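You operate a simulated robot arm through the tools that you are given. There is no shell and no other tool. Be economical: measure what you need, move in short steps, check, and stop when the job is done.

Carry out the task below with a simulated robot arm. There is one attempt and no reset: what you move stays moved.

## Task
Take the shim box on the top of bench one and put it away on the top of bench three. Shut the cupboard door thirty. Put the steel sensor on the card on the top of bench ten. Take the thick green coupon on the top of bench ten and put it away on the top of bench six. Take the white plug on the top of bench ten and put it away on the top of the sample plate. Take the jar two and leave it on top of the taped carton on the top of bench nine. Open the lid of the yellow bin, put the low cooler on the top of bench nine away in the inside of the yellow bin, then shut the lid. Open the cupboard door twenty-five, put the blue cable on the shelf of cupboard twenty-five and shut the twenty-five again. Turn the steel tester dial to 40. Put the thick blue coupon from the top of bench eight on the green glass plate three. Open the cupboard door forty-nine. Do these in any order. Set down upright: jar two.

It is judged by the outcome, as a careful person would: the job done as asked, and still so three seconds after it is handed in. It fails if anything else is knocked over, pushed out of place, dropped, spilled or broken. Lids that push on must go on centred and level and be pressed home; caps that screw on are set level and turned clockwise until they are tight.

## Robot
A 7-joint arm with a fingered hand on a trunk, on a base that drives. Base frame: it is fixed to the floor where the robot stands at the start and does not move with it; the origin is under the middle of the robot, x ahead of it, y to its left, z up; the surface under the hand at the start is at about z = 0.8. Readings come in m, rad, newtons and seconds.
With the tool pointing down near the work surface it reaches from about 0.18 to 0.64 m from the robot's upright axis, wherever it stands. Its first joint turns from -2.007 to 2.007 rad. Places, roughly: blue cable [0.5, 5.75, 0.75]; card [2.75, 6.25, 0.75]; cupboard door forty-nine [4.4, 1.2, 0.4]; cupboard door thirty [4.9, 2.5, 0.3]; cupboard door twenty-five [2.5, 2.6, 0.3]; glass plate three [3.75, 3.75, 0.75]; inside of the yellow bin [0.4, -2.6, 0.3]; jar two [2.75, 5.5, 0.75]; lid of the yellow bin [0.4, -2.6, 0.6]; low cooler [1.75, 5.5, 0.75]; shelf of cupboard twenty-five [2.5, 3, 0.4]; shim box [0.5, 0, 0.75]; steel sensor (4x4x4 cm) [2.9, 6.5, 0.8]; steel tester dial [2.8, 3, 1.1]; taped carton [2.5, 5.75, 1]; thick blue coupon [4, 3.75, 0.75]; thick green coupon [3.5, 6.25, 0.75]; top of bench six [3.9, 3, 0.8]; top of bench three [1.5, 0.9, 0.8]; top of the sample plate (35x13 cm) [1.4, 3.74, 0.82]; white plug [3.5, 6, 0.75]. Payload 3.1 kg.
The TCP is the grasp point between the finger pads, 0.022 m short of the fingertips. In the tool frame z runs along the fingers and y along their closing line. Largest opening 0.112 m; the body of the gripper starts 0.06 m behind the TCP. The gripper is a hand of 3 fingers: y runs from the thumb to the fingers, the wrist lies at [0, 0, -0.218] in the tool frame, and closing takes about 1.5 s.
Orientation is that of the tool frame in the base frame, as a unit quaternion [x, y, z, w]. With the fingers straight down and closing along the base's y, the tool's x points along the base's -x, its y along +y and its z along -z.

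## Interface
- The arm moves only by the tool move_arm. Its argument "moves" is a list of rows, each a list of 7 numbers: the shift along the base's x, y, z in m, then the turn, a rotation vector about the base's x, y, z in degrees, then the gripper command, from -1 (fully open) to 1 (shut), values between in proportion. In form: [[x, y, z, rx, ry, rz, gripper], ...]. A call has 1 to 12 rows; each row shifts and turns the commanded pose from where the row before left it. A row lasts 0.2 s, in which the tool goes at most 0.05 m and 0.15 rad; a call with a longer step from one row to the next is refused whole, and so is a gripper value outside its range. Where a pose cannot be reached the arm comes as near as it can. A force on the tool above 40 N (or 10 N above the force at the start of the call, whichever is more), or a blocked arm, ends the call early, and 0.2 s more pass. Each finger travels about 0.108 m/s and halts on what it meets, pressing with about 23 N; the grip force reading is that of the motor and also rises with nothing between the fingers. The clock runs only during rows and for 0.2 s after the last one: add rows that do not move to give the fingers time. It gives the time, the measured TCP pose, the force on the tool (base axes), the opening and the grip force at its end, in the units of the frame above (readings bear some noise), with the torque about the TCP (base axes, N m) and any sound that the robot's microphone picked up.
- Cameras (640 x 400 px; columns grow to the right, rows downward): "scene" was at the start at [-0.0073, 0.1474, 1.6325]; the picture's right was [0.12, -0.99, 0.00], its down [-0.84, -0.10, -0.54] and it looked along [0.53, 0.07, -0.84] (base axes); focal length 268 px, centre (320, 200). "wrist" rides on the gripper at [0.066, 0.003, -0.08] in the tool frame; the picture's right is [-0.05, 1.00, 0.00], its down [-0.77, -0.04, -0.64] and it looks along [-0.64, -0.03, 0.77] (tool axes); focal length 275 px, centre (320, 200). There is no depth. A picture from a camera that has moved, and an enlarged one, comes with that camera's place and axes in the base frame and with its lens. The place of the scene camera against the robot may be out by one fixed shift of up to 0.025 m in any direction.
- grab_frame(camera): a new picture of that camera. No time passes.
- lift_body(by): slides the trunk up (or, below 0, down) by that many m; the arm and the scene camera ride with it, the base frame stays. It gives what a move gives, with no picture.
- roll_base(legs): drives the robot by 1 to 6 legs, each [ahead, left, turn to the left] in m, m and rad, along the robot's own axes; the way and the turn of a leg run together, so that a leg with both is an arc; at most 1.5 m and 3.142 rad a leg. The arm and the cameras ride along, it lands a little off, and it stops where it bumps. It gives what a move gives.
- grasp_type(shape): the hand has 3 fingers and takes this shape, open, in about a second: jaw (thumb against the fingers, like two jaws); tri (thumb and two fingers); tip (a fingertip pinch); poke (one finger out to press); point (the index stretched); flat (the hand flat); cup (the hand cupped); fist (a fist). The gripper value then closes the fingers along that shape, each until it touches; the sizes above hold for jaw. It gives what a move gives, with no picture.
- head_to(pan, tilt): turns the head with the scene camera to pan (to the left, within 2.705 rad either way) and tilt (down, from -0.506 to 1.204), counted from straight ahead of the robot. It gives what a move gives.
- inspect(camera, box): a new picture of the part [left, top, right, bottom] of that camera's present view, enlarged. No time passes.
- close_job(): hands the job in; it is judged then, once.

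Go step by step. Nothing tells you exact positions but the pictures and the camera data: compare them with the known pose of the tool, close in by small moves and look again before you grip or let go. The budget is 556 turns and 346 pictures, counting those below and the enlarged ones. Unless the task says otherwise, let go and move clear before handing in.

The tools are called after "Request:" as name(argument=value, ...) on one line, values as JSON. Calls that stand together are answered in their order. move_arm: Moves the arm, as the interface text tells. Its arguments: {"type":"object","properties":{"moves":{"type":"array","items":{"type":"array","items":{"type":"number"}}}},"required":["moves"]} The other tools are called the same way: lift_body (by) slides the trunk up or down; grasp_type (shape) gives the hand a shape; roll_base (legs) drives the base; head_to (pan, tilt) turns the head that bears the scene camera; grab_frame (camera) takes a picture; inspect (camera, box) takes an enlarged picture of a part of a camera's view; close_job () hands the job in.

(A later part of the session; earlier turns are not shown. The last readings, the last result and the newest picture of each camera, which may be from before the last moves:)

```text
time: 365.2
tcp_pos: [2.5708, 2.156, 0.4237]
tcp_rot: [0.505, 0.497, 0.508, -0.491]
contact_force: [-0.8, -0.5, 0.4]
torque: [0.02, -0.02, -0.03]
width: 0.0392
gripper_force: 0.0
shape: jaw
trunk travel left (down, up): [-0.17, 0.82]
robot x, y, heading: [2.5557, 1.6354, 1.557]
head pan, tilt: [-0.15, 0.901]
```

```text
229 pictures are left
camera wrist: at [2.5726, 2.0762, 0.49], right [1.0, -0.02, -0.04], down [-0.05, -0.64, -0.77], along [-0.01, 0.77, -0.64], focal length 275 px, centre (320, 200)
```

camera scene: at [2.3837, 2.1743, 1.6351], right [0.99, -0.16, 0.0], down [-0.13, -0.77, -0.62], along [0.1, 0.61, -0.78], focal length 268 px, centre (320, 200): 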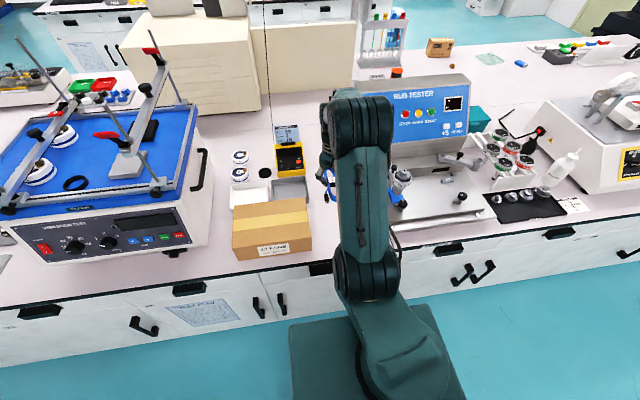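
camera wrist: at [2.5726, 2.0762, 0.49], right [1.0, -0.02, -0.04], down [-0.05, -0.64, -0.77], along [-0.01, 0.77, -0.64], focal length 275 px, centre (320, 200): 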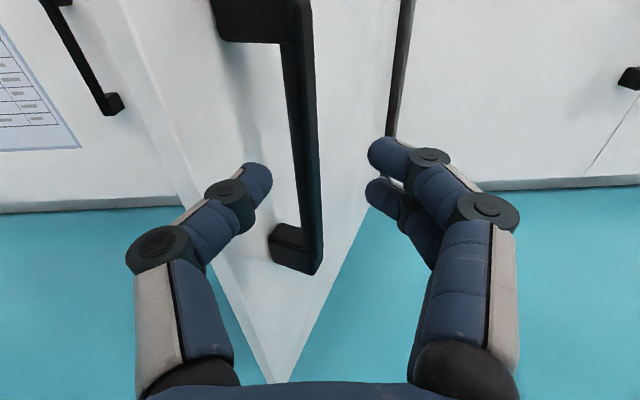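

Request:
roll_base(legs=[[0, 0.3, 0.01]])

Request:
move_arm(moves=[[0, 0.04, 0, 0, 0, 0, 1], [0, 0.04, 0, 0, 0, 0, 1], [0, 0.04, 0, 0, 0, 0, 1], [0, 0.04, 0, 0, 0, 0, 1]])

Request:
roll_base(legs=[[0.05, 0, 0], [0, -0.36, 0]])

Request:
grab_frame(camera="wrist")

Request:
head_to(pan=0.0, tilt=0.9)

Request:
grab_frame(camera="scene")

```text
time: 367.3
tcp_pos: [2.2613, 2.1552, 0.4234]
tcp_rot: [0.5, 0.501, 0.502, -0.497]
contact_force: [-0.1, -0.5, -0.5]
torque: [-0.02, -0.01, -0.03]
width: 0.0395
gripper_force: 0.0
shape: jaw
trunk travel left (down, up): [-0.17, 0.82]
robot x, y, heading: [2.2555, 1.632, 1.584]
head pan, tilt: [-0.15, 0.901]
```

```text
time: 368.3
tcp_pos: [2.2606, 2.3185, 0.4245]
tcp_rot: [0.501, 0.501, 0.502, -0.496]
contact_force: [-0.3, -0.8, -0.4]
torque: [0.04, -0.04, 0.01]
width: 0.0
gripper_force: 23.0
shape: jaw
trunk travel left (down, up): [-0.17, 0.82]
robot x, y, heading: [2.2574, 1.6323, 1.581]
head pan, tilt: [-0.15, 0.901]
```

```text
time: 371.1
tcp_pos: [2.6151, 2.3716, 0.4246]
tcp_rot: [0.5, 0.501, 0.503, -0.496]
contact_force: [-0.3, 0.4, -0.5]
torque: [0.05, -0.01, 0.03]
width: 0.0002
gripper_force: 22.7
shape: jaw
trunk travel left (down, up): [-0.17, 0.82]
robot x, y, heading: [2.6056, 1.6869, 1.58]
head pan, tilt: [-0.15, 0.901]
```

```text
228 pictures are left
camera wrist: at [2.6157, 2.2914, 0.4915], right [1.0, -0.01, -0.04], down [-0.04, -0.64, -0.77], along [-0.02, 0.77, -0.64], focal length 275 px, centre (320, 200)
```

wrist: 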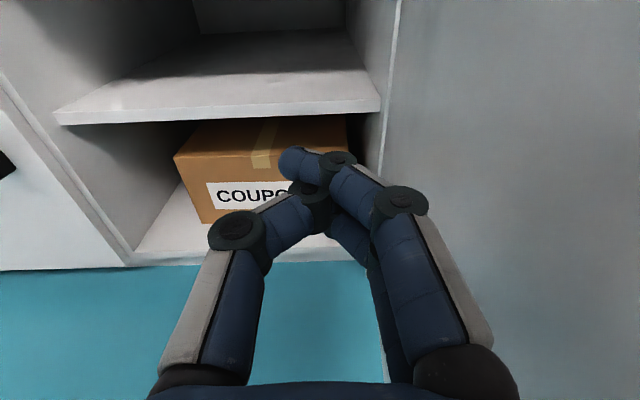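

```text
time: 371.8
tcp_pos: [2.613, 2.3714, 0.4247]
tcp_rot: [0.501, 0.5, 0.503, -0.496]
contact_force: [-0.7, 0.1, 0.2]
torque: [-0.02, 0.01, 0.0]
width: 0.0001
gripper_force: 22.9
shape: jaw
trunk travel left (down, up): [-0.17, 0.82]
robot x, y, heading: [2.6084, 1.6888, 1.577]
head pan, tilt: [0.0, 0.901]
```

```text
227 pictures are left
camera scene: at [2.4392, 1.6872, 1.0352], right [1.0, 0.01, 0.0], down [0.01, -0.78, -0.62], along [-0.01, 0.62, -0.78], focal length 268 px, centre (320, 200)
```

scene: 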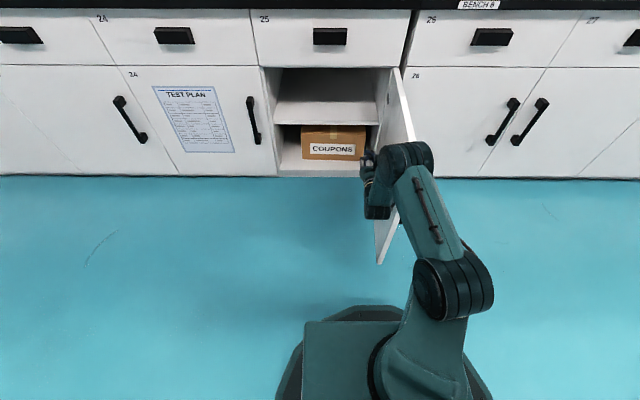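

Door 25 is ~80° open; the shelf is at z≈0.38. Push it a bit further, then fetch the cable.

Request:
roll_base(legs=[[0, -0.1, 0]])

Request:
roll_base(legs=[[0, 0.12, 0], [-0.1, 0, 0]])

Request:
grab_frame(camera="scene")

Request:
grab_frame(camera="wrist")

```text
time: 372.9
tcp_pos: [2.7156, 2.3725, 0.4247]
tcp_rot: [0.501, 0.5, 0.503, -0.497]
contact_force: [-0.2, -0.1, 0.9]
torque: [0.0, -0.03, 0.0]
width: 0.0
gripper_force: 23.0
shape: jaw
trunk travel left (down, up): [-0.17, 0.82]
robot x, y, heading: [2.711, 1.6891, 1.581]
head pan, tilt: [0.0, 0.901]
```

```text
time: 374.9
tcp_pos: [2.5976, 2.2736, 0.4257]
tcp_rot: [0.502, 0.5, 0.504, -0.495]
contact_force: [-0.8, 0.1, 0.9]
torque: [0.02, -0.02, 0.0]
width: 0.0001
gripper_force: 22.7
shape: jaw
trunk travel left (down, up): [-0.17, 0.82]
robot x, y, heading: [2.5911, 1.5891, 1.58]
head pan, tilt: [0.0, 0.901]
```

```text
226 pictures are left
camera scene: at [2.4205, 1.59, 1.0352], right [1.0, 0.0, 0.0], down [0.0, -0.78, -0.62], along [0.0, 0.62, -0.78], focal length 268 px, centre (320, 200)
```

scene: 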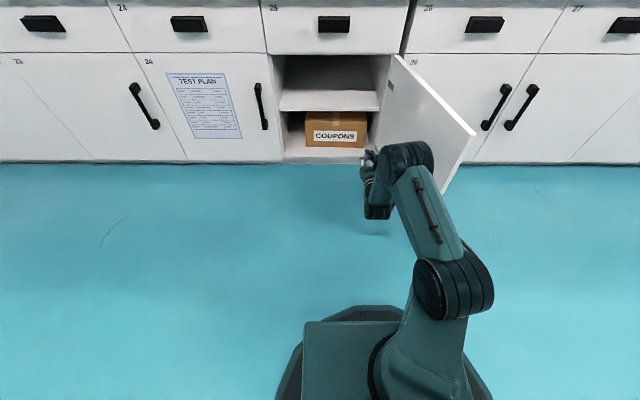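

```text
225 pictures are left
camera wrist: at [2.5997, 2.1935, 0.4915], right [1.0, -0.01, -0.04], down [-0.04, -0.64, -0.77], along [-0.02, 0.77, -0.64], focal length 275 px, centre (320, 200)
```

wrist: 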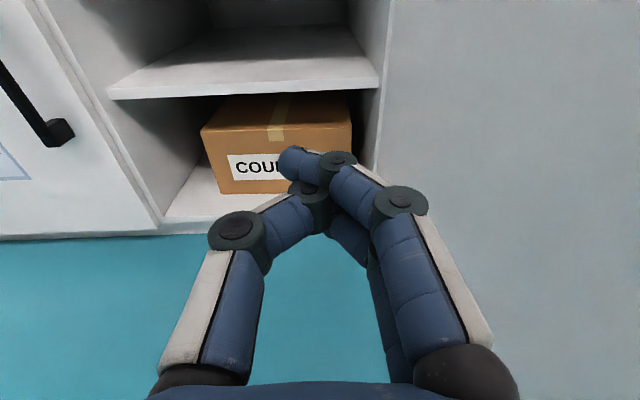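

Door is well open (~100°). To set the cable flat on the shelf I'll grip its near end with the hand pitched ~30° down. Raise up to the bench.

Request:
lift_body(by=0.4)

Request:
lift_body(by=0.1)

Request:
move_arm(moves=[[0, 0, 0, -7.5, 0, 0, 0], [0, 0, 0, -7.5, 0, 0, 0], [0, 0, 0, -7.5, 0, 0, 0], [0, 0, 0, -7.5, 0, 0, -0.3]])

Request:
roll_base(legs=[[0.25, 0.077, -0.009]])

Request:
grab_frame(camera="wrist")

```text
time: 378.8
tcp_pos: [2.597, 2.2734, 0.8246]
tcp_rot: [0.502, 0.499, 0.504, -0.495]
contact_force: [0.4, -0.2, 0.6]
torque: [0.0, 0.01, 0.04]
width: 0.0
gripper_force: 23.4
shape: jaw
trunk travel left (down, up): [-0.57, 0.42]
robot x, y, heading: [2.5883, 1.5851, 1.578]
head pan, tilt: [0.0, 0.901]
```

```text
time: 380.1
tcp_pos: [2.5968, 2.2733, 0.9251]
tcp_rot: [0.502, 0.499, 0.504, -0.495]
contact_force: [0.8, 0.5, -0.2]
torque: [-0.01, -0.02, 0.0]
width: 0.0001
gripper_force: 23.1
shape: jaw
trunk travel left (down, up): [-0.67, 0.32]
robot x, y, heading: [2.5894, 1.5883, 1.573]
head pan, tilt: [0.0, 0.901]
```

```text
time: 381.1
tcp_pos: [2.5976, 2.2749, 0.9257]
tcp_rot: [0.613, 0.612, 0.358, -0.348]
contact_force: [0.0, 0.9, -0.1]
torque: [-0.03, -0.02, -0.01]
width: 0.0723
gripper_force: 0.0
shape: jaw
trunk travel left (down, up): [-0.67, 0.32]
robot x, y, heading: [2.5891, 1.5909, 1.571]
head pan, tilt: [0.0, 0.901]
```

```text
time: 383.0
tcp_pos: [2.5269, 2.5246, 0.926]
tcp_rot: [0.616, 0.61, 0.359, -0.346]
contact_force: [0.3, 0.4, -0.3]
torque: [-0.03, -0.02, 0.01]
width: 0.0722
gripper_force: 0.1
shape: jaw
trunk travel left (down, up): [-0.67, 0.32]
robot x, y, heading: [2.5109, 1.8402, 1.564]
head pan, tilt: [0.0, 0.901]
```

```text
224 pictures are left
camera wrist: at [2.5284, 2.4883, 1.0231], right [1.0, -0.04, -0.03], down [-0.05, -0.94, -0.35], along [-0.01, 0.35, -0.94], focal length 275 px, centre (320, 200)
```

wrist: 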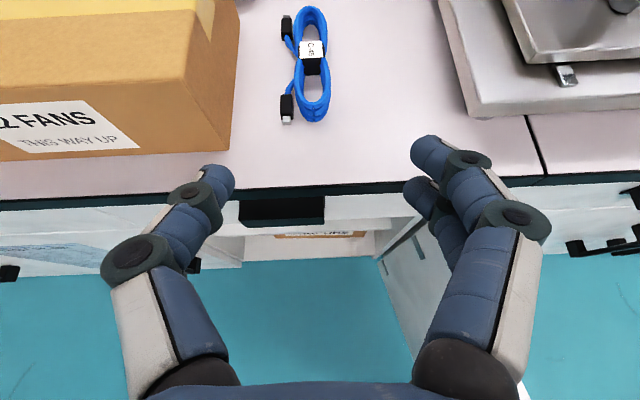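

Cable lies y 2.645–2.796 at x≈2.521. Steepen pitch to ~42° and move over its near loop.

Request:
move_arm(moves=[[-0.003, 0.03, 0, -6, 0, 0, -0.3], [-0.003, 0.03, 0, -6, 0, 0, -0.3], [0, 0.03, 0, 0, 0, 0, -0.3], [0, 0.03, 0, 0, 0, 0, -0.3], [0, 0.03, -0.02, 0, 0, 0, -0.3], [0, 0, -0.02, 0, 0, 0, -0.3], [0, 0, 0, 0, 0, 0, -0.3]])

Request:
grab_frame(camera="wrist")

```text
time: 384.6
tcp_pos: [2.5199, 2.664, 0.8857]
tcp_rot: [0.65, 0.643, 0.294, -0.28]
contact_force: [-0.1, -0.6, -0.4]
torque: [-0.02, 0.01, -0.03]
width: 0.0725
gripper_force: 0.0
shape: jaw
out of reach, approached as far as the arm can: row 5
trunk travel left (down, up): [-0.67, 0.32]
robot x, y, heading: [2.5126, 1.8427, 1.565]
head pan, tilt: [0.0, 0.901]
```

```text
223 pictures are left
camera wrist: at [2.5212, 2.6497, 0.99], right [1.0, -0.05, -0.02], down [-0.05, -0.99, -0.15], along [-0.01, 0.15, -0.99], focal length 275 px, centre (320, 200)
```

wrist: 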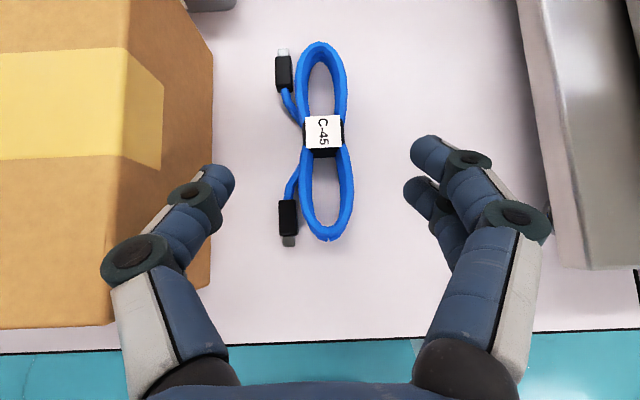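

Request:
roll_base(legs=[[0.02, 0, 0]])

Request:
move_arm(moves=[[0.002, 0, -0.02, 0, 0, 0, -0.15], [0, 0, -0.015, 0, 0, 0, -0.15], [0, 0, -0.01, 0, 0, 0, -0.15], [0, 0, -0.005, 0, 0, 0, -0.15], [0, 0, 0, 0, 0, 0, -0.15]])

Request:
grab_frame(camera="wrist")

```text
time: 385.4
tcp_pos: [2.5195, 2.6852, 0.8866]
tcp_rot: [0.649, 0.644, 0.293, -0.28]
contact_force: [0.4, -0.5, 0.3]
torque: [0.02, 0.0, -0.01]
width: 0.0724
gripper_force: 0.1
shape: jaw
trunk travel left (down, up): [-0.67, 0.32]
robot x, y, heading: [2.5113, 1.8607, 1.56]
head pan, tilt: [0.0, 0.901]
```

```text
time: 386.6
tcp_pos: [2.5216, 2.6732, 0.8393]
tcp_rot: [0.649, 0.643, 0.294, -0.28]
contact_force: [0.2, -0.6, 0.6]
torque: [0.0, 0.01, 0.0]
width: 0.0647
gripper_force: 0.2
shape: jaw
out of reach, approached as far as the arm can: row 1, 3
trunk travel left (down, up): [-0.67, 0.32]
robot x, y, heading: [2.5118, 1.8574, 1.571]
head pan, tilt: [0.0, 0.901]
```

```text
222 pictures are left
camera wrist: at [2.5236, 2.6581, 0.9424], right [1.0, -0.05, -0.02], down [-0.05, -0.99, -0.15], along [-0.01, 0.15, -0.99], focal length 275 px, centre (320, 200)
```

wrist: 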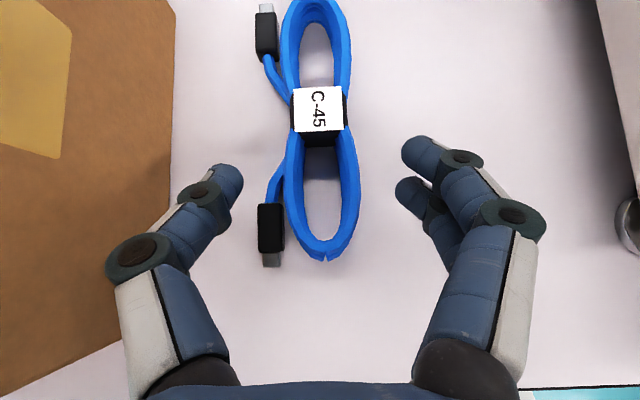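

Request:
roll_base(legs=[[0.02, 0, 0]])

Request:
move_arm(moves=[[0, 0, -0.006, 0, 0, 0, -0.15], [0, 0, -0.006, 0, 0, 0, -0.15], [0, 0, -0.004, 0, 0, 0, -0.15], [0, 0, 0, 0, 0, 0, -0.15]])

```text
time: 387.3
tcp_pos: [2.5229, 2.6938, 0.838]
tcp_rot: [0.649, 0.644, 0.293, -0.28]
contact_force: [0.2, 0.1, 0.0]
torque: [-0.04, 0.01, -0.03]
width: 0.065
gripper_force: 0.0
shape: jaw
trunk travel left (down, up): [-0.67, 0.32]
robot x, y, heading: [2.5135, 1.8784, 1.571]
head pan, tilt: [0.0, 0.901]
```

```text
time: 388.3
tcp_pos: [2.5227, 2.6921, 0.8245]
tcp_rot: [0.649, 0.643, 0.295, -0.281]
contact_force: [0.4, 1.3, 2.0]
torque: [0.06, -0.11, 0.04]
width: 0.0649
gripper_force: 0.0
shape: jaw
trunk travel left (down, up): [-0.67, 0.32]
robot x, y, heading: [2.5118, 1.8793, 1.563]
head pan, tilt: [0.0, 0.901]
```

Request:
move_arm(moves=[[0, 0, 0, 0, 0, 0, 0.4], [0, 0, 0, 0, 0, 0, 1], [0, 0, 0, 0, 0, 0, 1], [0, 0, 0, 0, 0, 0, 1], [0, 0, 0.02, 0, 0, 0, 1], [0, 0, 0.03, 0, 0, 0, 1], [0, 0, 0.03, 0, 0, 0, 1], [0, 0, 0, 0, 0, 0, 1]])

Request:
grab_frame(camera="wrist")

```text
time: 390.1
tcp_pos: [2.5245, 2.6951, 0.9036]
tcp_rot: [0.65, 0.644, 0.292, -0.279]
contact_force: [-0.4, -0.3, -2.3]
torque: [0.01, -0.01, -0.01]
width: 0.0233
gripper_force: 23.1
shape: jaw
trunk travel left (down, up): [-0.67, 0.32]
robot x, y, heading: [2.5088, 1.874, 1.561]
head pan, tilt: [0.0, 0.901]
```

```text
221 pictures are left
camera wrist: at [2.5254, 2.6797, 1.0071], right [1.0, -0.05, -0.02], down [-0.05, -0.99, -0.15], along [-0.01, 0.15, -0.99], focal length 275 px, centre (320, 200)
```

wrist: 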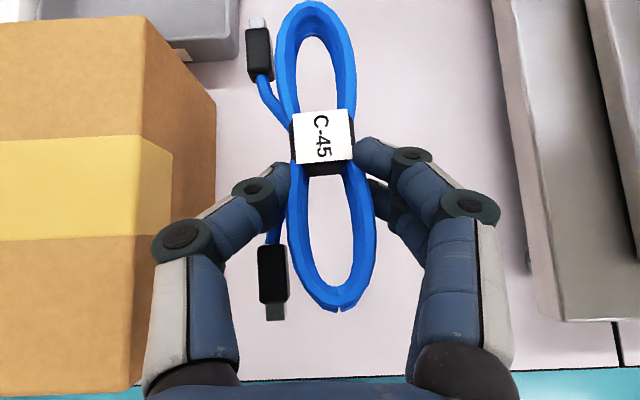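

Cable held level. Back off, lower to the shelf opening, and line up with the cupboard middle.

Request:
roll_base(legs=[[-0.31, 0.06, 0.01]])

Request:
lift_body(by=-0.4)

Request:
grab_frame(camera="scene")

Request:
grab_frame(camera="wrist")

```text
time: 392.2
tcp_pos: [2.457, 2.3866, 0.9046]
tcp_rot: [0.647, 0.645, 0.293, -0.281]
contact_force: [0.6, 0.2, -1.2]
torque: [-0.01, 0.01, 0.02]
width: 0.0232
gripper_force: 23.0
shape: jaw
trunk travel left (down, up): [-0.67, 0.32]
robot x, y, heading: [2.4493, 1.5733, 1.569]
head pan, tilt: [0.0, 0.901]
```

```text
time: 396.1
tcp_pos: [2.4583, 2.3864, 0.503]
tcp_rot: [0.646, 0.646, 0.293, -0.282]
contact_force: [0.3, 0.2, -0.1]
torque: [0.0, 0.02, 0.0]
width: 0.0233
gripper_force: 23.4
shape: jaw
trunk travel left (down, up): [-0.27, 0.72]
robot x, y, heading: [2.4513, 1.5718, 1.574]
head pan, tilt: [0.0, 0.901]
```

```text
220 pictures are left
camera scene: at [2.2824, 1.573, 1.1352], right [1.0, 0.0, 0.0], down [0.0, -0.78, -0.62], along [0.0, 0.62, -0.78], focal length 268 px, centre (320, 200)
```

scene: 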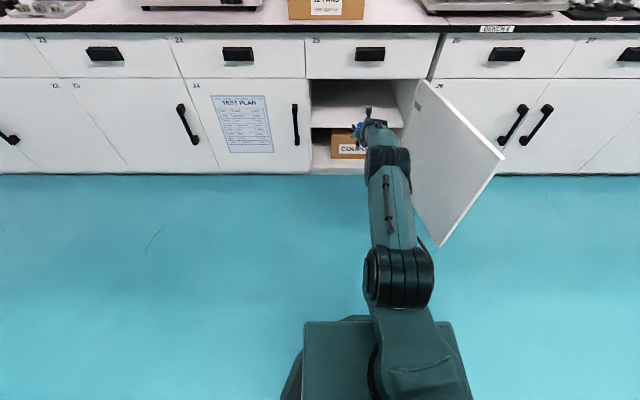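

```text
219 pictures are left
camera wrist: at [2.4591, 2.3718, 0.6072], right [1.0, -0.04, -0.02], down [-0.04, -0.99, -0.15], along [-0.01, 0.15, -0.99], focal length 275 px, centre (320, 200)
```

wrist: 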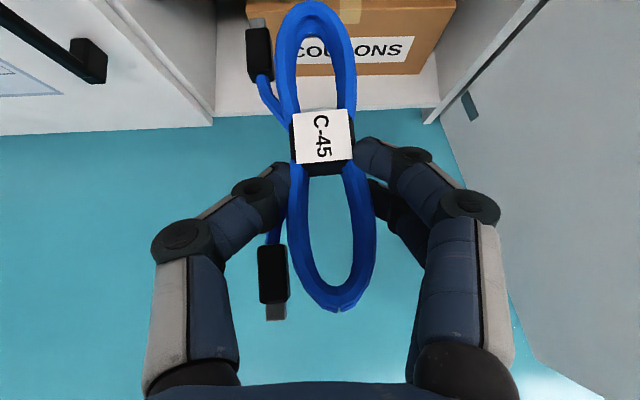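

Request:
lift_body(by=-0.045)

Request:
roll_base(legs=[[0.2, 0, 0]])

Request:
grab_frame(camera="wrist")

Request:
inspect(camera="scene", box=[280, 40, 520, 240])

```text
time: 396.9
tcp_pos: [2.4574, 2.3876, 0.4586]
tcp_rot: [0.647, 0.645, 0.293, -0.281]
contact_force: [1.0, -0.4, -1.1]
torque: [-0.02, 0.02, 0.03]
width: 0.0233
gripper_force: 22.9
shape: jaw
trunk travel left (down, up): [-0.225, 0.765]
robot x, y, heading: [2.4528, 1.5718, 1.572]
head pan, tilt: [0.0, 0.901]
```

```text
time: 398.5
tcp_pos: [2.4602, 2.5857, 0.4593]
tcp_rot: [0.648, 0.644, 0.293, -0.282]
contact_force: [0.0, 0.5, -0.9]
torque: [-0.02, 0.02, -0.02]
width: 0.023
gripper_force: 23.1
shape: jaw
trunk travel left (down, up): [-0.225, 0.765]
robot x, y, heading: [2.4516, 1.7649, 1.566]
head pan, tilt: [0.0, 0.901]
```

```text
218 pictures are left
camera wrist: at [2.462, 2.5703, 0.5622], right [1.0, -0.04, -0.02], down [-0.05, -0.99, -0.15], along [-0.01, 0.15, -0.99], focal length 275 px, centre (320, 200)
```

wrist: 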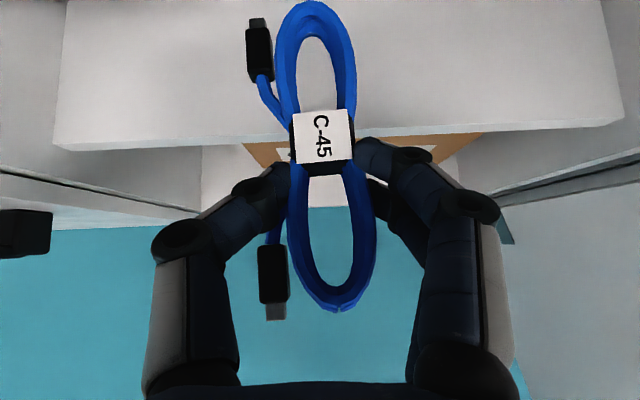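

```text
2.00 times, centred on (400, 140) of scene
camera zoom: at [2.2826, 1.772, 1.0901], right [1.0, 0.0, 0.0], down [0.0, -0.78, -0.62], along [0.0, 0.62, -0.78], focal length 537 px, centre (160, 320)
```

zoom: 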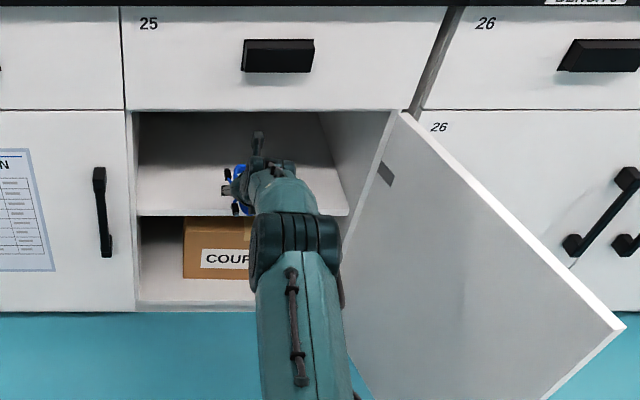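

Request:
roll_base(legs=[[0.16, 0, 0]])

Request:
grab_frame(camera="wrist")

```text
time: 400.1
tcp_pos: [2.4584, 2.7309, 0.4364]
tcp_rot: [0.655, 0.651, 0.277, -0.266]
contact_force: [-0.6, -0.3, -0.1]
torque: [-0.01, 0.0, 0.0]
width: 0.0231
gripper_force: 23.4
shape: jaw
trunk travel left (down, up): [-0.225, 0.765]
robot x, y, heading: [2.4472, 1.9271, 1.572]
head pan, tilt: [0.0, 0.901]
stopped in leg 1: the robot was blocked; the commanded pose is now the measured one
```

```text
216 pictures are left
camera wrist: at [2.46, 2.7209, 0.541], right [1.0, -0.04, -0.02], down [-0.04, -0.99, -0.1], along [-0.02, 0.1, -0.99], focal length 275 px, centre (320, 200)
```

wrist: 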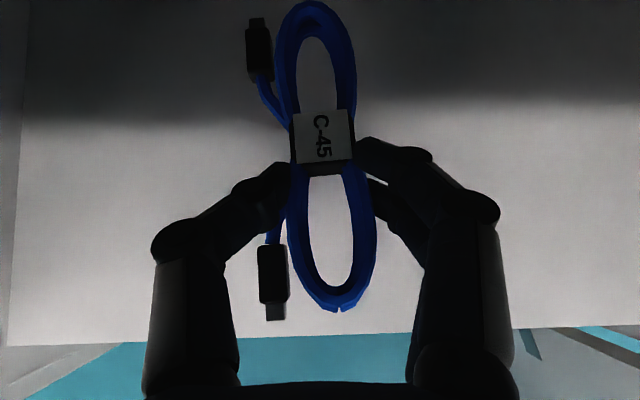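

The arm touched something above (stopped), but the cable is over the shelf. Ease back 1 cm and lower.

Request:
roll_base(legs=[[-0.012, 0, 0]])

Request:
lift_body(by=-0.03)

Request:
lift_body(by=-0.015)

Request:
grab_frame(camera="wrist")

```text
time: 400.9
tcp_pos: [2.4592, 2.7197, 0.4377]
tcp_rot: [0.655, 0.651, 0.277, -0.266]
contact_force: [-0.1, -1.2, -0.4]
torque: [-0.03, -0.02, 0.02]
width: 0.023
gripper_force: 23.1
shape: jaw
trunk travel left (down, up): [-0.225, 0.765]
robot x, y, heading: [2.4505, 1.9157, 1.573]
head pan, tilt: [0.0, 0.901]
```

```text
time: 401.6
tcp_pos: [2.4585, 2.7195, 0.406]
tcp_rot: [0.654, 0.652, 0.276, -0.267]
contact_force: [-0.2, -0.8, -1.0]
torque: [-0.04, 0.01, 0.01]
width: 0.0231
gripper_force: 23.2
shape: jaw
trunk travel left (down, up): [-0.195, 0.795]
robot x, y, heading: [2.4525, 1.9168, 1.573]
head pan, tilt: [0.0, 0.901]
```

```text
time: 402.3
tcp_pos: [2.459, 2.7196, 0.3917]
tcp_rot: [0.654, 0.651, 0.277, -0.267]
contact_force: [0.1, -0.8, 0.0]
torque: [-0.05, -0.01, -0.02]
width: 0.0232
gripper_force: 23.0
shape: jaw
trunk travel left (down, up): [-0.18, 0.81]
robot x, y, heading: [2.4506, 1.9108, 1.57]
head pan, tilt: [0.0, 0.901]
```

```text
215 pictures are left
camera wrist: at [2.4603, 2.709, 0.496], right [1.0, -0.04, -0.02], down [-0.04, -0.99, -0.1], along [-0.02, 0.1, -0.99], focal length 275 px, centre (320, 200)
```

wrist: 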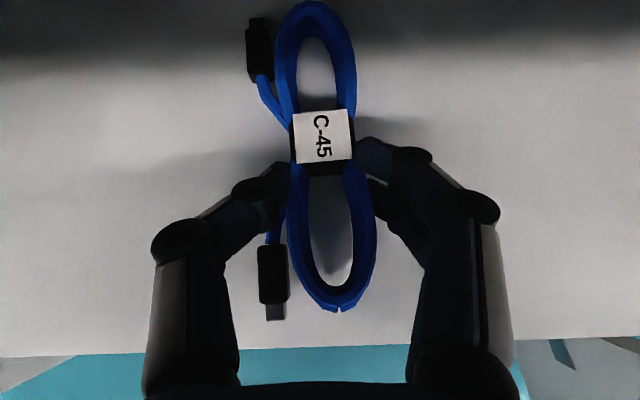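

Request:
move_arm(moves=[[0, 0, -0.005, 0, 0, 0, 1], [0, 0, -0.005, 0, 0, 0, 1], [0, 0, -0.003, 0, 0, 0, 1], [0, 0, 0, 0, 0, 0, 1]])

```text
time: 403.3
tcp_pos: [2.4585, 2.7213, 0.3841]
tcp_rot: [0.653, 0.65, 0.28, -0.27]
contact_force: [1.2, 0.5, 17.2]
torque: [0.19, -0.27, 0.03]
width: 0.0231
gripper_force: 22.7
shape: jaw
trunk travel left (down, up): [-0.18, 0.81]
robot x, y, heading: [2.4502, 1.9143, 1.57]
head pan, tilt: [0.0, 0.901]
```

Contact with the shelf (17 N). Release and rise slightly before backing out.

Request:
move_arm(moves=[[0, 0, 0.003, 0, 0, 0, 0.7], [0, 0, 0, 0, 0, 0, 0.2], [0, 0, 0, 0, 0, 0, -0.1], [0, 0, 0, 0, 0, 0, -0.1], [0, 0, 0.02, 0, 0, 0, -0.1], [0, 0, 0.02, 0, 0, 0, -0.1]])

Request:
roll_base(legs=[[-0.3, 0, 0]])

Request:
grab_frame(camera="wrist")

Request:
inspect(camera="scene", box=[280, 20, 520, 220])

```text
time: 404.7
tcp_pos: [2.4564, 2.7179, 0.4195]
tcp_rot: [0.656, 0.651, 0.276, -0.266]
contact_force: [0.0, 1.3, -0.8]
torque: [0.01, 0.01, 0.03]
width: 0.0611
gripper_force: 0.0
shape: jaw
trunk travel left (down, up): [-0.18, 0.81]
robot x, y, heading: [2.4528, 1.9135, 1.574]
head pan, tilt: [0.0, 0.901]
```

```text
time: 406.7
tcp_pos: [2.4566, 2.419, 0.421]
tcp_rot: [0.654, 0.651, 0.277, -0.267]
contact_force: [0.9, -0.7, 0.4]
torque: [0.02, -0.01, 0.03]
width: 0.0611
gripper_force: 0.0
shape: jaw
trunk travel left (down, up): [-0.18, 0.81]
robot x, y, heading: [2.4514, 1.6094, 1.577]
head pan, tilt: [0.0, 0.901]
```

```text
214 pictures are left
camera wrist: at [2.4578, 2.408, 0.5249], right [1.0, -0.04, -0.02], down [-0.04, -0.99, -0.1], along [-0.02, 0.1, -0.99], focal length 275 px, centre (320, 200)
```

wrist: 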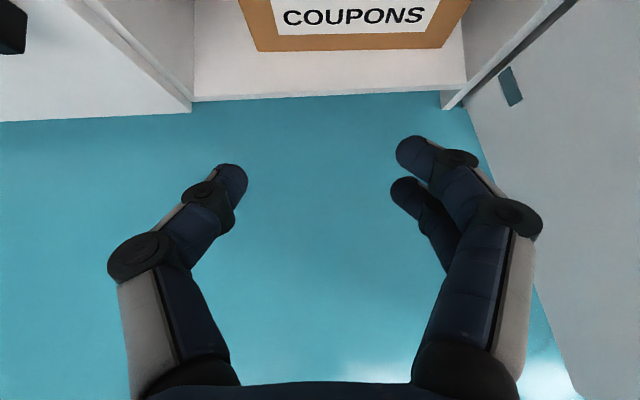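

```text
2.00 times, centred on (400, 120) of scene
camera zoom: at [2.2831, 1.6141, 1.0451], right [1.0, 0.0, 0.0], down [0.0, -0.78, -0.62], along [0.0, 0.62, -0.78], focal length 537 px, centre (160, 360)
```

zoom: 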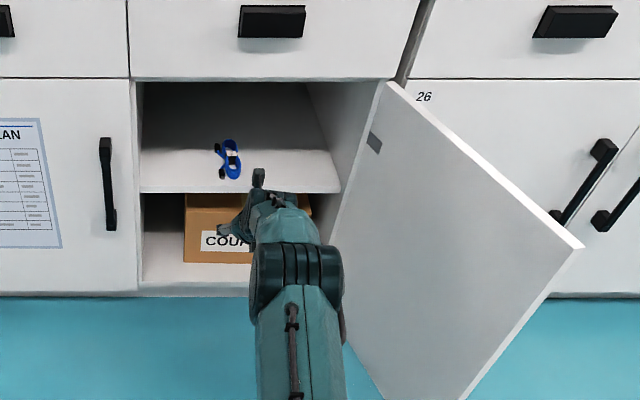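

The cable lies on the shelf. Now close door 25: level the hand, retract, pass round the door's edge, and push from outside.

Request:
move_arm(moves=[[0, -0.03, 0.01, 7.5, 0, 0, 1], [0, -0.03, 0.01, 7.5, 0, 0, 1], [0, -0.03, 0.01, 7.5, 0, 0, 1], [0, -0.03, 0.01, 7.5, 0, 0, 1], [0, -0.03, 0.01, 7.5, 0, 0, 1], [0, -0.03, 0.01, 7.5, 0, 0, 1], [0, -0.03, 0, 0, 0, 0, 1], [0, -0.03, 0, 0, 0, 0, 1], [0, -0.03, 0, 0, 0, 0, 1], [0, 0, 0, 0, 0, 0, 1]])

Request:
lift_body(by=0.07)

Request:
roll_base(legs=[[-0.03, 0, 0], [0, -0.6, 0]])

Request:
head_to(pan=0.4, tilt=0.8)

Request:
grab_frame(camera="scene")

```text
time: 408.9
tcp_pos: [2.4562, 2.1489, 0.4798]
tcp_rot: [0.501, 0.496, 0.505, -0.497]
contact_force: [0.3, -0.2, 0.4]
torque: [0.01, -0.01, 0.0]
width: 0.0002
gripper_force: 23.2
shape: jaw
trunk travel left (down, up): [-0.18, 0.81]
robot x, y, heading: [2.4531, 1.6136, 1.572]
head pan, tilt: [0.0, 0.901]
```

```text
time: 410.0
tcp_pos: [2.4571, 2.1489, 0.5499]
tcp_rot: [0.502, 0.495, 0.506, -0.496]
contact_force: [0.1, -0.3, 0.2]
torque: [0.01, 0.02, -0.04]
width: 0.0
gripper_force: 23.1
shape: jaw
trunk travel left (down, up): [-0.25, 0.74]
robot x, y, heading: [2.4539, 1.6191, 1.571]
head pan, tilt: [0.0, 0.901]
```

```text
time: 413.8
tcp_pos: [3.0571, 2.1165, 0.5489]
tcp_rot: [0.504, 0.494, 0.508, -0.494]
contact_force: [0.2, -0.2, 0.3]
torque: [0.0, -0.03, -0.01]
width: 0.0
gripper_force: 23.1
shape: jaw
trunk travel left (down, up): [-0.25, 0.74]
robot x, y, heading: [3.0453, 1.582, 1.564]
head pan, tilt: [0.0, 0.901]
```

```text
time: 414.7
tcp_pos: [3.058, 2.1169, 0.5492]
tcp_rot: [0.505, 0.493, 0.508, -0.494]
contact_force: [0.6, 0.3, -0.1]
torque: [-0.02, 0.0, 0.02]
width: 0.0001
gripper_force: 22.4
shape: jaw
trunk travel left (down, up): [-0.25, 0.74]
robot x, y, heading: [3.0464, 1.5804, 1.564]
head pan, tilt: [0.4, 0.799]
```

```text
212 pictures are left
camera scene: at [2.8465, 1.5833, 1.123], right [0.93, 0.38, 0.0], down [0.27, -0.66, -0.7], along [-0.26, 0.64, -0.72], focal length 268 px, centre (320, 200)
```

scene: 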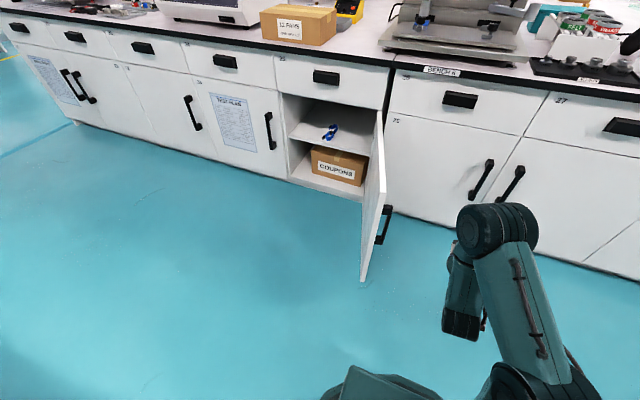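

Request:
move_arm(moves=[[0, 0.04, 0, 0, 0, 0, 1], [0, 0.04, 0, 0, 0, 0, 1], [0, 0.04, 0, 0, 0, 0, 1], [0, 0.04, 0, 0, 0, 0, 1], [0, 0.04, 0, 0, 0, 0, 1]])

Request:
roll_base(legs=[[0, 0.3, 0]])

Request:
roll_base(legs=[[0.0, 0.25, 0]])

Request:
grab_frame(camera="wrist")

Request:
head_to(pan=0.0, tilt=0.8)

Request:
grab_frame(camera="scene")

```text
time: 415.9
tcp_pos: [3.0552, 2.319, 0.548]
tcp_rot: [0.505, 0.493, 0.509, -0.493]
contact_force: [0.0, 0.5, 0.0]
torque: [0.0, -0.01, 0.0]
width: 0.0001
gripper_force: 22.7
shape: jaw
trunk travel left (down, up): [-0.25, 0.74]
robot x, y, heading: [3.046, 1.5824, 1.559]
head pan, tilt: [0.4, 0.799]
```

```text
time: 417.9
tcp_pos: [2.7533, 2.3223, 0.5494]
tcp_rot: [0.505, 0.492, 0.51, -0.493]
contact_force: [0.2, -0.1, -0.6]
torque: [0.01, -0.01, 0.02]
width: 0.0
gripper_force: 22.4
shape: jaw
trunk travel left (down, up): [-0.25, 0.74]
robot x, y, heading: [2.7412, 1.583, 1.56]
head pan, tilt: [0.4, 0.799]
```

```text
time: 419.8
tcp_pos: [2.5059, 2.3233, 0.5488]
tcp_rot: [0.505, 0.492, 0.509, -0.493]
contact_force: [0.6, -0.5, 0.4]
torque: [-0.01, -0.03, 0.03]
width: 0.0
gripper_force: 22.6
shape: jaw
trunk travel left (down, up): [-0.25, 0.74]
robot x, y, heading: [2.4928, 1.5893, 1.558]
head pan, tilt: [0.4, 0.799]
```

```text
211 pictures are left
camera wrist: at [2.5064, 2.2442, 0.6157], right [1.0, -0.03, -0.04], down [-0.05, -0.63, -0.77], along [0.0, 0.77, -0.63], focal length 275 px, centre (320, 200)
```

wrist: 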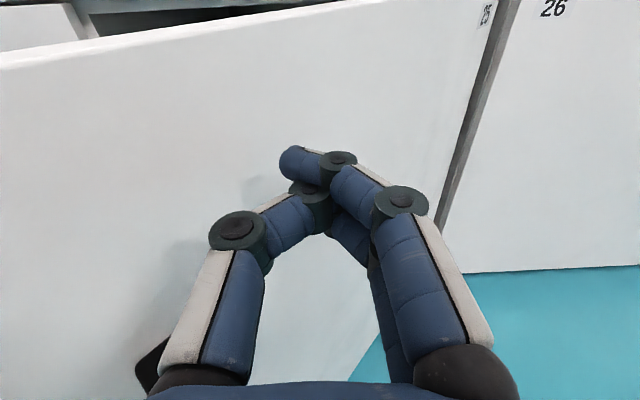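

```text
time: 420.6
tcp_pos: [2.5057, 2.3253, 0.5496]
tcp_rot: [0.506, 0.491, 0.51, -0.492]
contact_force: [0.8, 0.1, -0.2]
torque: [0.0, -0.02, -0.02]
width: 0.0
gripper_force: 23.0
shape: jaw
trunk travel left (down, up): [-0.25, 0.74]
robot x, y, heading: [2.4908, 1.5891, 1.556]
head pan, tilt: [0.0, 0.799]
```

```text
210 pictures are left
camera scene: at [2.3248, 1.5962, 1.1231], right [1.0, -0.01, 0.0], down [-0.01, -0.72, -0.7], along [0.01, 0.7, -0.72], focal length 268 px, centre (320, 200)
```

scene: 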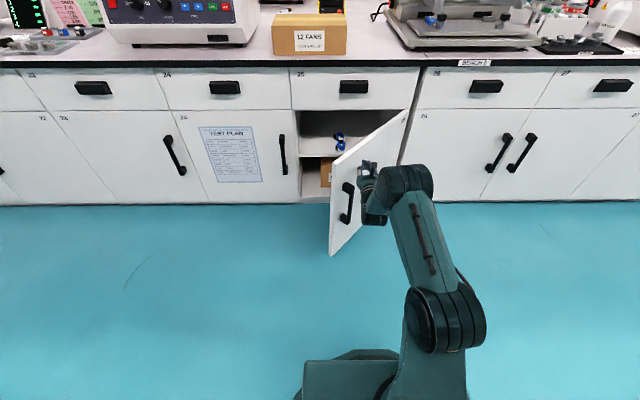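

Now push straight in.

Request:
roll_base(legs=[[0.2, 0.06, 0]])

Request:
roll_base(legs=[[0.045, 0, 0]])

Request:
roll_base(legs=[[0.025, 0, 0]])

Request:
grab_frame(camera="wrist")

```text
time: 422.2
tcp_pos: [2.4504, 2.5213, 0.5489]
tcp_rot: [0.506, 0.491, 0.51, -0.492]
contact_force: [0.4, 0.3, 0.4]
torque: [-0.03, -0.03, 0.01]
width: 0.0
gripper_force: 23.1
shape: jaw
trunk travel left (down, up): [-0.25, 0.74]
robot x, y, heading: [2.4373, 1.7838, 1.55]
head pan, tilt: [0.0, 0.799]
```

```text
time: 423.1
tcp_pos: [2.4523, 2.566, 0.5487]
tcp_rot: [0.506, 0.491, 0.51, -0.492]
contact_force: [-0.7, -0.4, 0.9]
torque: [0.01, 0.02, 0.01]
width: 0.0
gripper_force: 22.7
shape: jaw
trunk travel left (down, up): [-0.25, 0.74]
robot x, y, heading: [2.4381, 1.8291, 1.555]
head pan, tilt: [0.0, 0.799]
```

```text
time: 423.9
tcp_pos: [2.4511, 2.5912, 0.5485]
tcp_rot: [0.507, 0.491, 0.51, -0.492]
contact_force: [0.2, -2.7, 0.9]
torque: [0.03, 0.02, 0.0]
width: 0.0
gripper_force: 23.1
shape: jaw
trunk travel left (down, up): [-0.25, 0.74]
robot x, y, heading: [2.4358, 1.8525, 1.556]
head pan, tilt: [0.0, 0.799]
```

```text
209 pictures are left
camera wrist: at [2.4516, 2.5098, 0.6161], right [1.0, -0.03, -0.04], down [-0.05, -0.63, -0.77], along [0.0, 0.78, -0.63], focal length 275 px, centre (320, 200)
```

wrist: 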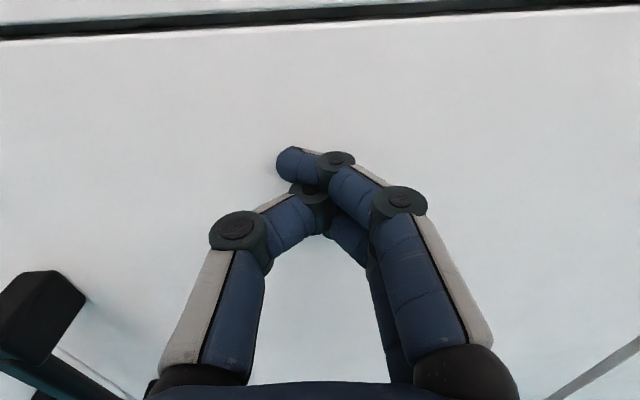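

Request:
roll_base(legs=[[0.01, 0, 0]])

Request:
roll_base(legs=[[-0.15, 0, 0]])

Request:
grab_frame(camera="scene")

```text
time: 424.8
tcp_pos: [2.4532, 2.5932, 0.5488]
tcp_rot: [0.508, 0.492, 0.509, -0.491]
contact_force: [-0.8, -17.6, 5.7]
torque: [0.09, 0.06, 0.18]
width: 0.0
gripper_force: 22.7
shape: jaw
trunk travel left (down, up): [-0.25, 0.74]
robot x, y, heading: [2.4373, 1.8576, 1.558]
head pan, tilt: [0.0, 0.799]
stopped in leg 1: the force on the tool passed its limit at 47 N (the readings are from after the stop); the commanded pose is now the measured one
```

```text
time: 426.1
tcp_pos: [2.4474, 2.44, 0.5458]
tcp_rot: [0.507, 0.494, 0.507, -0.491]
contact_force: [-0.4, 0.0, -0.6]
torque: [-0.03, 0.0, -0.01]
width: 0.0001
gripper_force: 23.1
shape: jaw
trunk travel left (down, up): [-0.25, 0.74]
robot x, y, heading: [2.434, 1.7064, 1.56]
head pan, tilt: [0.0, 0.799]
```

```text
208 pictures are left
camera scene: at [2.2666, 1.7125, 1.1231], right [1.0, -0.01, 0.0], down [-0.01, -0.72, -0.7], along [0.01, 0.7, -0.72], focal length 268 px, centre (320, 200)
```

scene: 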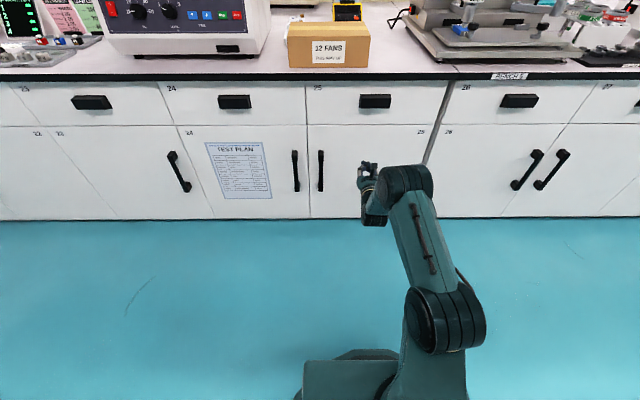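

Door 25 is shut with the cable inside. Put the hand back tool-down at travel height and head to aisle two via the west end.

Request:
roll_base(legs=[[0, 0, 1.58]])

Request:
lift_body(by=0.4)

Request:
lift_body(by=0.12)

Request:
roll_base(legs=[[1.4, -0.05, 0], [1.4, -0.05, 0], [0, -1.4, 0], [0, -1.4, 0], [0, 0, -3.12]])

```text
time: 430.4
tcp_pos: [1.7, 1.7238, 0.5471]
tcp_rot: [0.014, 0.708, 0.015, -0.706]
contact_force: [-0.6, 0.0, -0.4]
torque: [0.0, 0.0, 0.02]
width: 0.0
gripper_force: 23.2
shape: jaw
trunk travel left (down, up): [-0.25, 0.74]
robot x, y, heading: [2.4347, 1.7041, 3.121]
head pan, tilt: [0.0, 0.799]
```

```text
time: 434.2
tcp_pos: [1.6996, 1.7228, 0.9467]
tcp_rot: [0.014, 0.708, 0.016, -0.706]
contact_force: [0.1, -1.1, 0.8]
torque: [0.0, -0.02, 0.01]
width: 0.0001
gripper_force: 23.1
shape: jaw
trunk travel left (down, up): [-0.65, 0.34]
robot x, y, heading: [2.4369, 1.7035, 3.121]
head pan, tilt: [0.0, 0.799]
```

```text
time: 435.7
tcp_pos: [1.6987, 1.7247, 1.0668]
tcp_rot: [0.013, 0.708, 0.015, -0.706]
contact_force: [-1.0, 0.3, -0.6]
torque: [-0.03, -0.01, 0.02]
width: 0.0001
gripper_force: 22.7
shape: jaw
trunk travel left (down, up): [-0.77, 0.22]
robot x, y, heading: [2.4378, 1.7029, 3.12]
head pan, tilt: [0.0, 0.799]
```

```text
time: 469.7
tcp_pos: [0.414, 4.6599, 1.067]
tcp_rot: [0.708, -0.024, 0.706, 0.025]
contact_force: [0.1, 0.1, -0.4]
torque: [-0.01, -0.01, -0.04]
width: 0.0
gripper_force: 23.4
shape: jaw
trunk travel left (down, up): [-0.77, 0.22]
robot x, y, heading: [-0.3181, 4.6986, -0.046]
head pan, tilt: [0.0, 0.799]
```

Request:
move_arm(moves=[[-0.02, 0, 0, 0, 8.4, 0, -1], [-0.02, 0, 0, 0, 8.4, 0, -1], [-0.02, 0, 0, 0, 8.4, 0, -1], [-0.02, 0, 0, 0, 8.4, 0, -1], [-0.02, 0, 0, 0, 8.4, 0, -1], [-0.02, 0, 0, 0, 8.4, 0, -1], [-0.02, 0, 0, 0, 8.4, 0, -1], [-0.02, 0, 0, 0, 8.4, 0, -1], [-0.02, 0, 0, 0, 8.4, 0, -1], [-0.01, 0, 0, 0, 8.4, 0, -1], [0, 0, 0, 0, 6, 0, -1]])

Request:
roll_base(legs=[[1.45, 0, 0.046], [1.3, 0, 0], [1.3, 0, 0]])

Request:
head_to(pan=-1.4, tilt=0.6)

Request:
grab_frame(camera="scene")

Request:
head_to(pan=1.2, tilt=0.5)

Request:
grab_frame(camera="scene")

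```text
time: 472.1
tcp_pos: [0.2227, 4.6594, 1.0648]
tcp_rot: [0.999, 0.001, -0.002, 0.035]
contact_force: [-0.1, 0.3, 0.0]
torque: [-0.01, -0.01, 0.02]
width: 0.1121
gripper_force: 0.1
shape: jaw
trunk travel left (down, up): [-0.77, 0.22]
robot x, y, heading: [-0.3241, 4.7001, -0.052]
head pan, tilt: [0.0, 0.799]
```

```text
time: 491.5
tcp_pos: [4.2525, 4.5748, 1.0656]
tcp_rot: [0.999, -0.005, -0.002, 0.035]
contact_force: [-0.4, 0.6, -0.3]
torque: [0.0, 0.04, -0.01]
width: 0.112
gripper_force: 0.2
shape: jaw
trunk travel left (down, up): [-0.77, 0.22]
robot x, y, heading: [3.7065, 4.6212, -0.057]
head pan, tilt: [0.0, 0.799]
```

```text
time: 493.1
tcp_pos: [4.2509, 4.5762, 1.0651]
tcp_rot: [0.999, -0.004, -0.003, 0.035]
contact_force: [0.0, -0.2, -0.2]
torque: [0.02, 0.01, 0.04]
width: 0.1121
gripper_force: 0.1
shape: jaw
trunk travel left (down, up): [-0.77, 0.22]
robot x, y, heading: [3.7104, 4.6204, -0.061]
head pan, tilt: [-1.4, 0.6]
```

```text
207 pictures are left
camera scene: at [3.6514, 4.6765, 1.6599], right [-0.99, -0.11, 0.0], down [-0.06, 0.56, -0.83], along [0.09, -0.82, -0.56], focal length 268 px, centre (320, 200)
```

scene: 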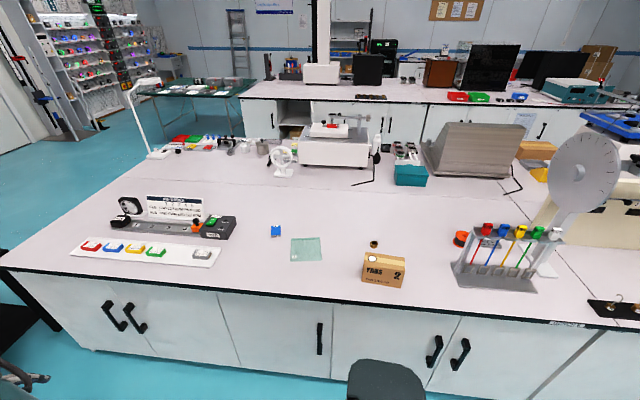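

```text
time: 495.4
tcp_pos: [4.2512, 4.5752, 1.0659]
tcp_rot: [0.999, -0.005, -0.002, 0.035]
contact_force: [0.2, -0.1, -0.1]
torque: [0.0, 0.02, 0.0]
width: 0.1123
gripper_force: 0.2
shape: jaw
trunk travel left (down, up): [-0.77, 0.22]
robot x, y, heading: [3.7074, 4.6214, -0.058]
head pan, tilt: [1.201, 0.499]
```

```text
206 pictures are left
camera scene: at [3.6795, 4.8471, 1.669], right [0.91, -0.42, 0.0], down [-0.2, -0.43, -0.88], along [0.37, 0.8, -0.48], focal length 268 px, centre (320, 200)
```

scene: 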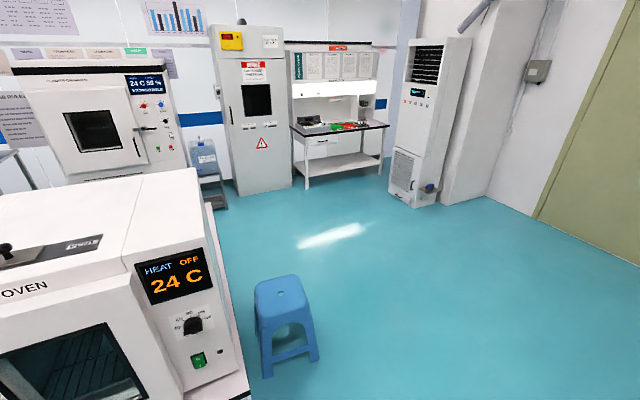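

Blue coupon at ≈(3.97, 3.71), green glass plate at ≈(3.81, 3.82), bench edge y≈4.05. Turn to face them.

Request:
roll_base(legs=[[0, 0, -1.513], [0.25, 0.17, 0]])

Request:
head_to(pan=0.1, tilt=0.9)

Request:
grab_frame(camera="scene")

Request:
grab_frame(camera="wrist")

```text
time: 501.2
tcp_pos: [3.8454, 3.8232, 1.066]
tcp_rot: [0.716, -0.698, -0.026, 0.024]
contact_force: [0.2, -0.7, 0.8]
torque: [0.01, -0.02, 0.0]
width: 0.1121
gripper_force: 0.2
shape: jaw
trunk travel left (down, up): [-0.77, 0.22]
robot x, y, heading: [3.8708, 4.3707, -1.596]
head pan, tilt: [1.201, 0.499]
```

```text
time: 502.5
tcp_pos: [3.8452, 3.8225, 1.0655]
tcp_rot: [0.716, -0.697, -0.025, 0.024]
contact_force: [-0.2, 0.1, -0.1]
torque: [0.0, -0.03, 0.01]
width: 0.1118
gripper_force: 0.1
shape: jaw
trunk travel left (down, up): [-0.77, 0.22]
robot x, y, heading: [3.8722, 4.3672, -1.599]
head pan, tilt: [0.099, 0.901]
```

```text
205 pictures are left
camera scene: at [4.0167, 4.3347, 1.6352], right [-1.0, -0.07, 0.0], down [-0.06, 0.78, -0.62], along [0.05, -0.62, -0.78], focal length 268 px, centre (320, 200)
```

scene: 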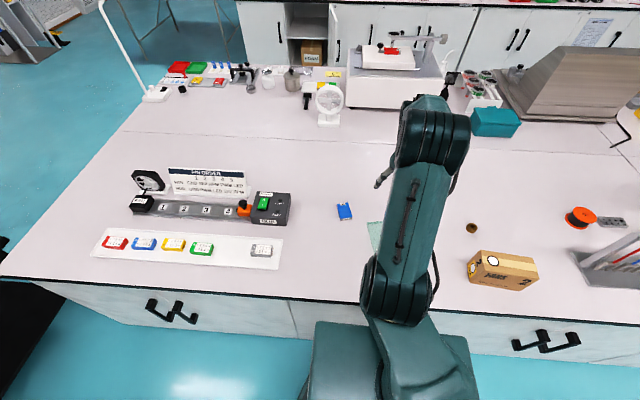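

```text
204 pictures are left
camera wrist: at [3.8494, 3.7571, 1.1466], right [-1.0, 0.02, 0.07], down [0.06, 0.77, 0.63], along [-0.04, 0.64, -0.77], focal length 275 px, centre (320, 200)
```

wrist: 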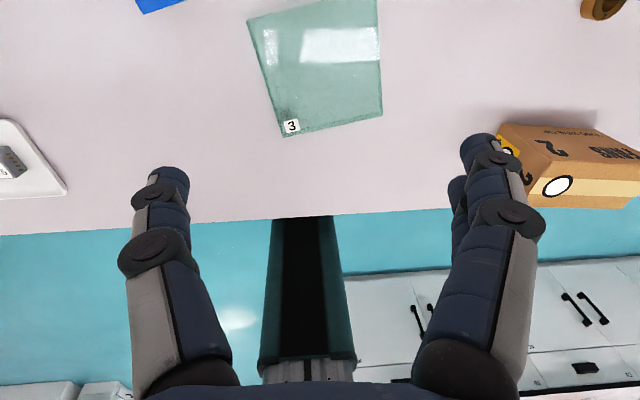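

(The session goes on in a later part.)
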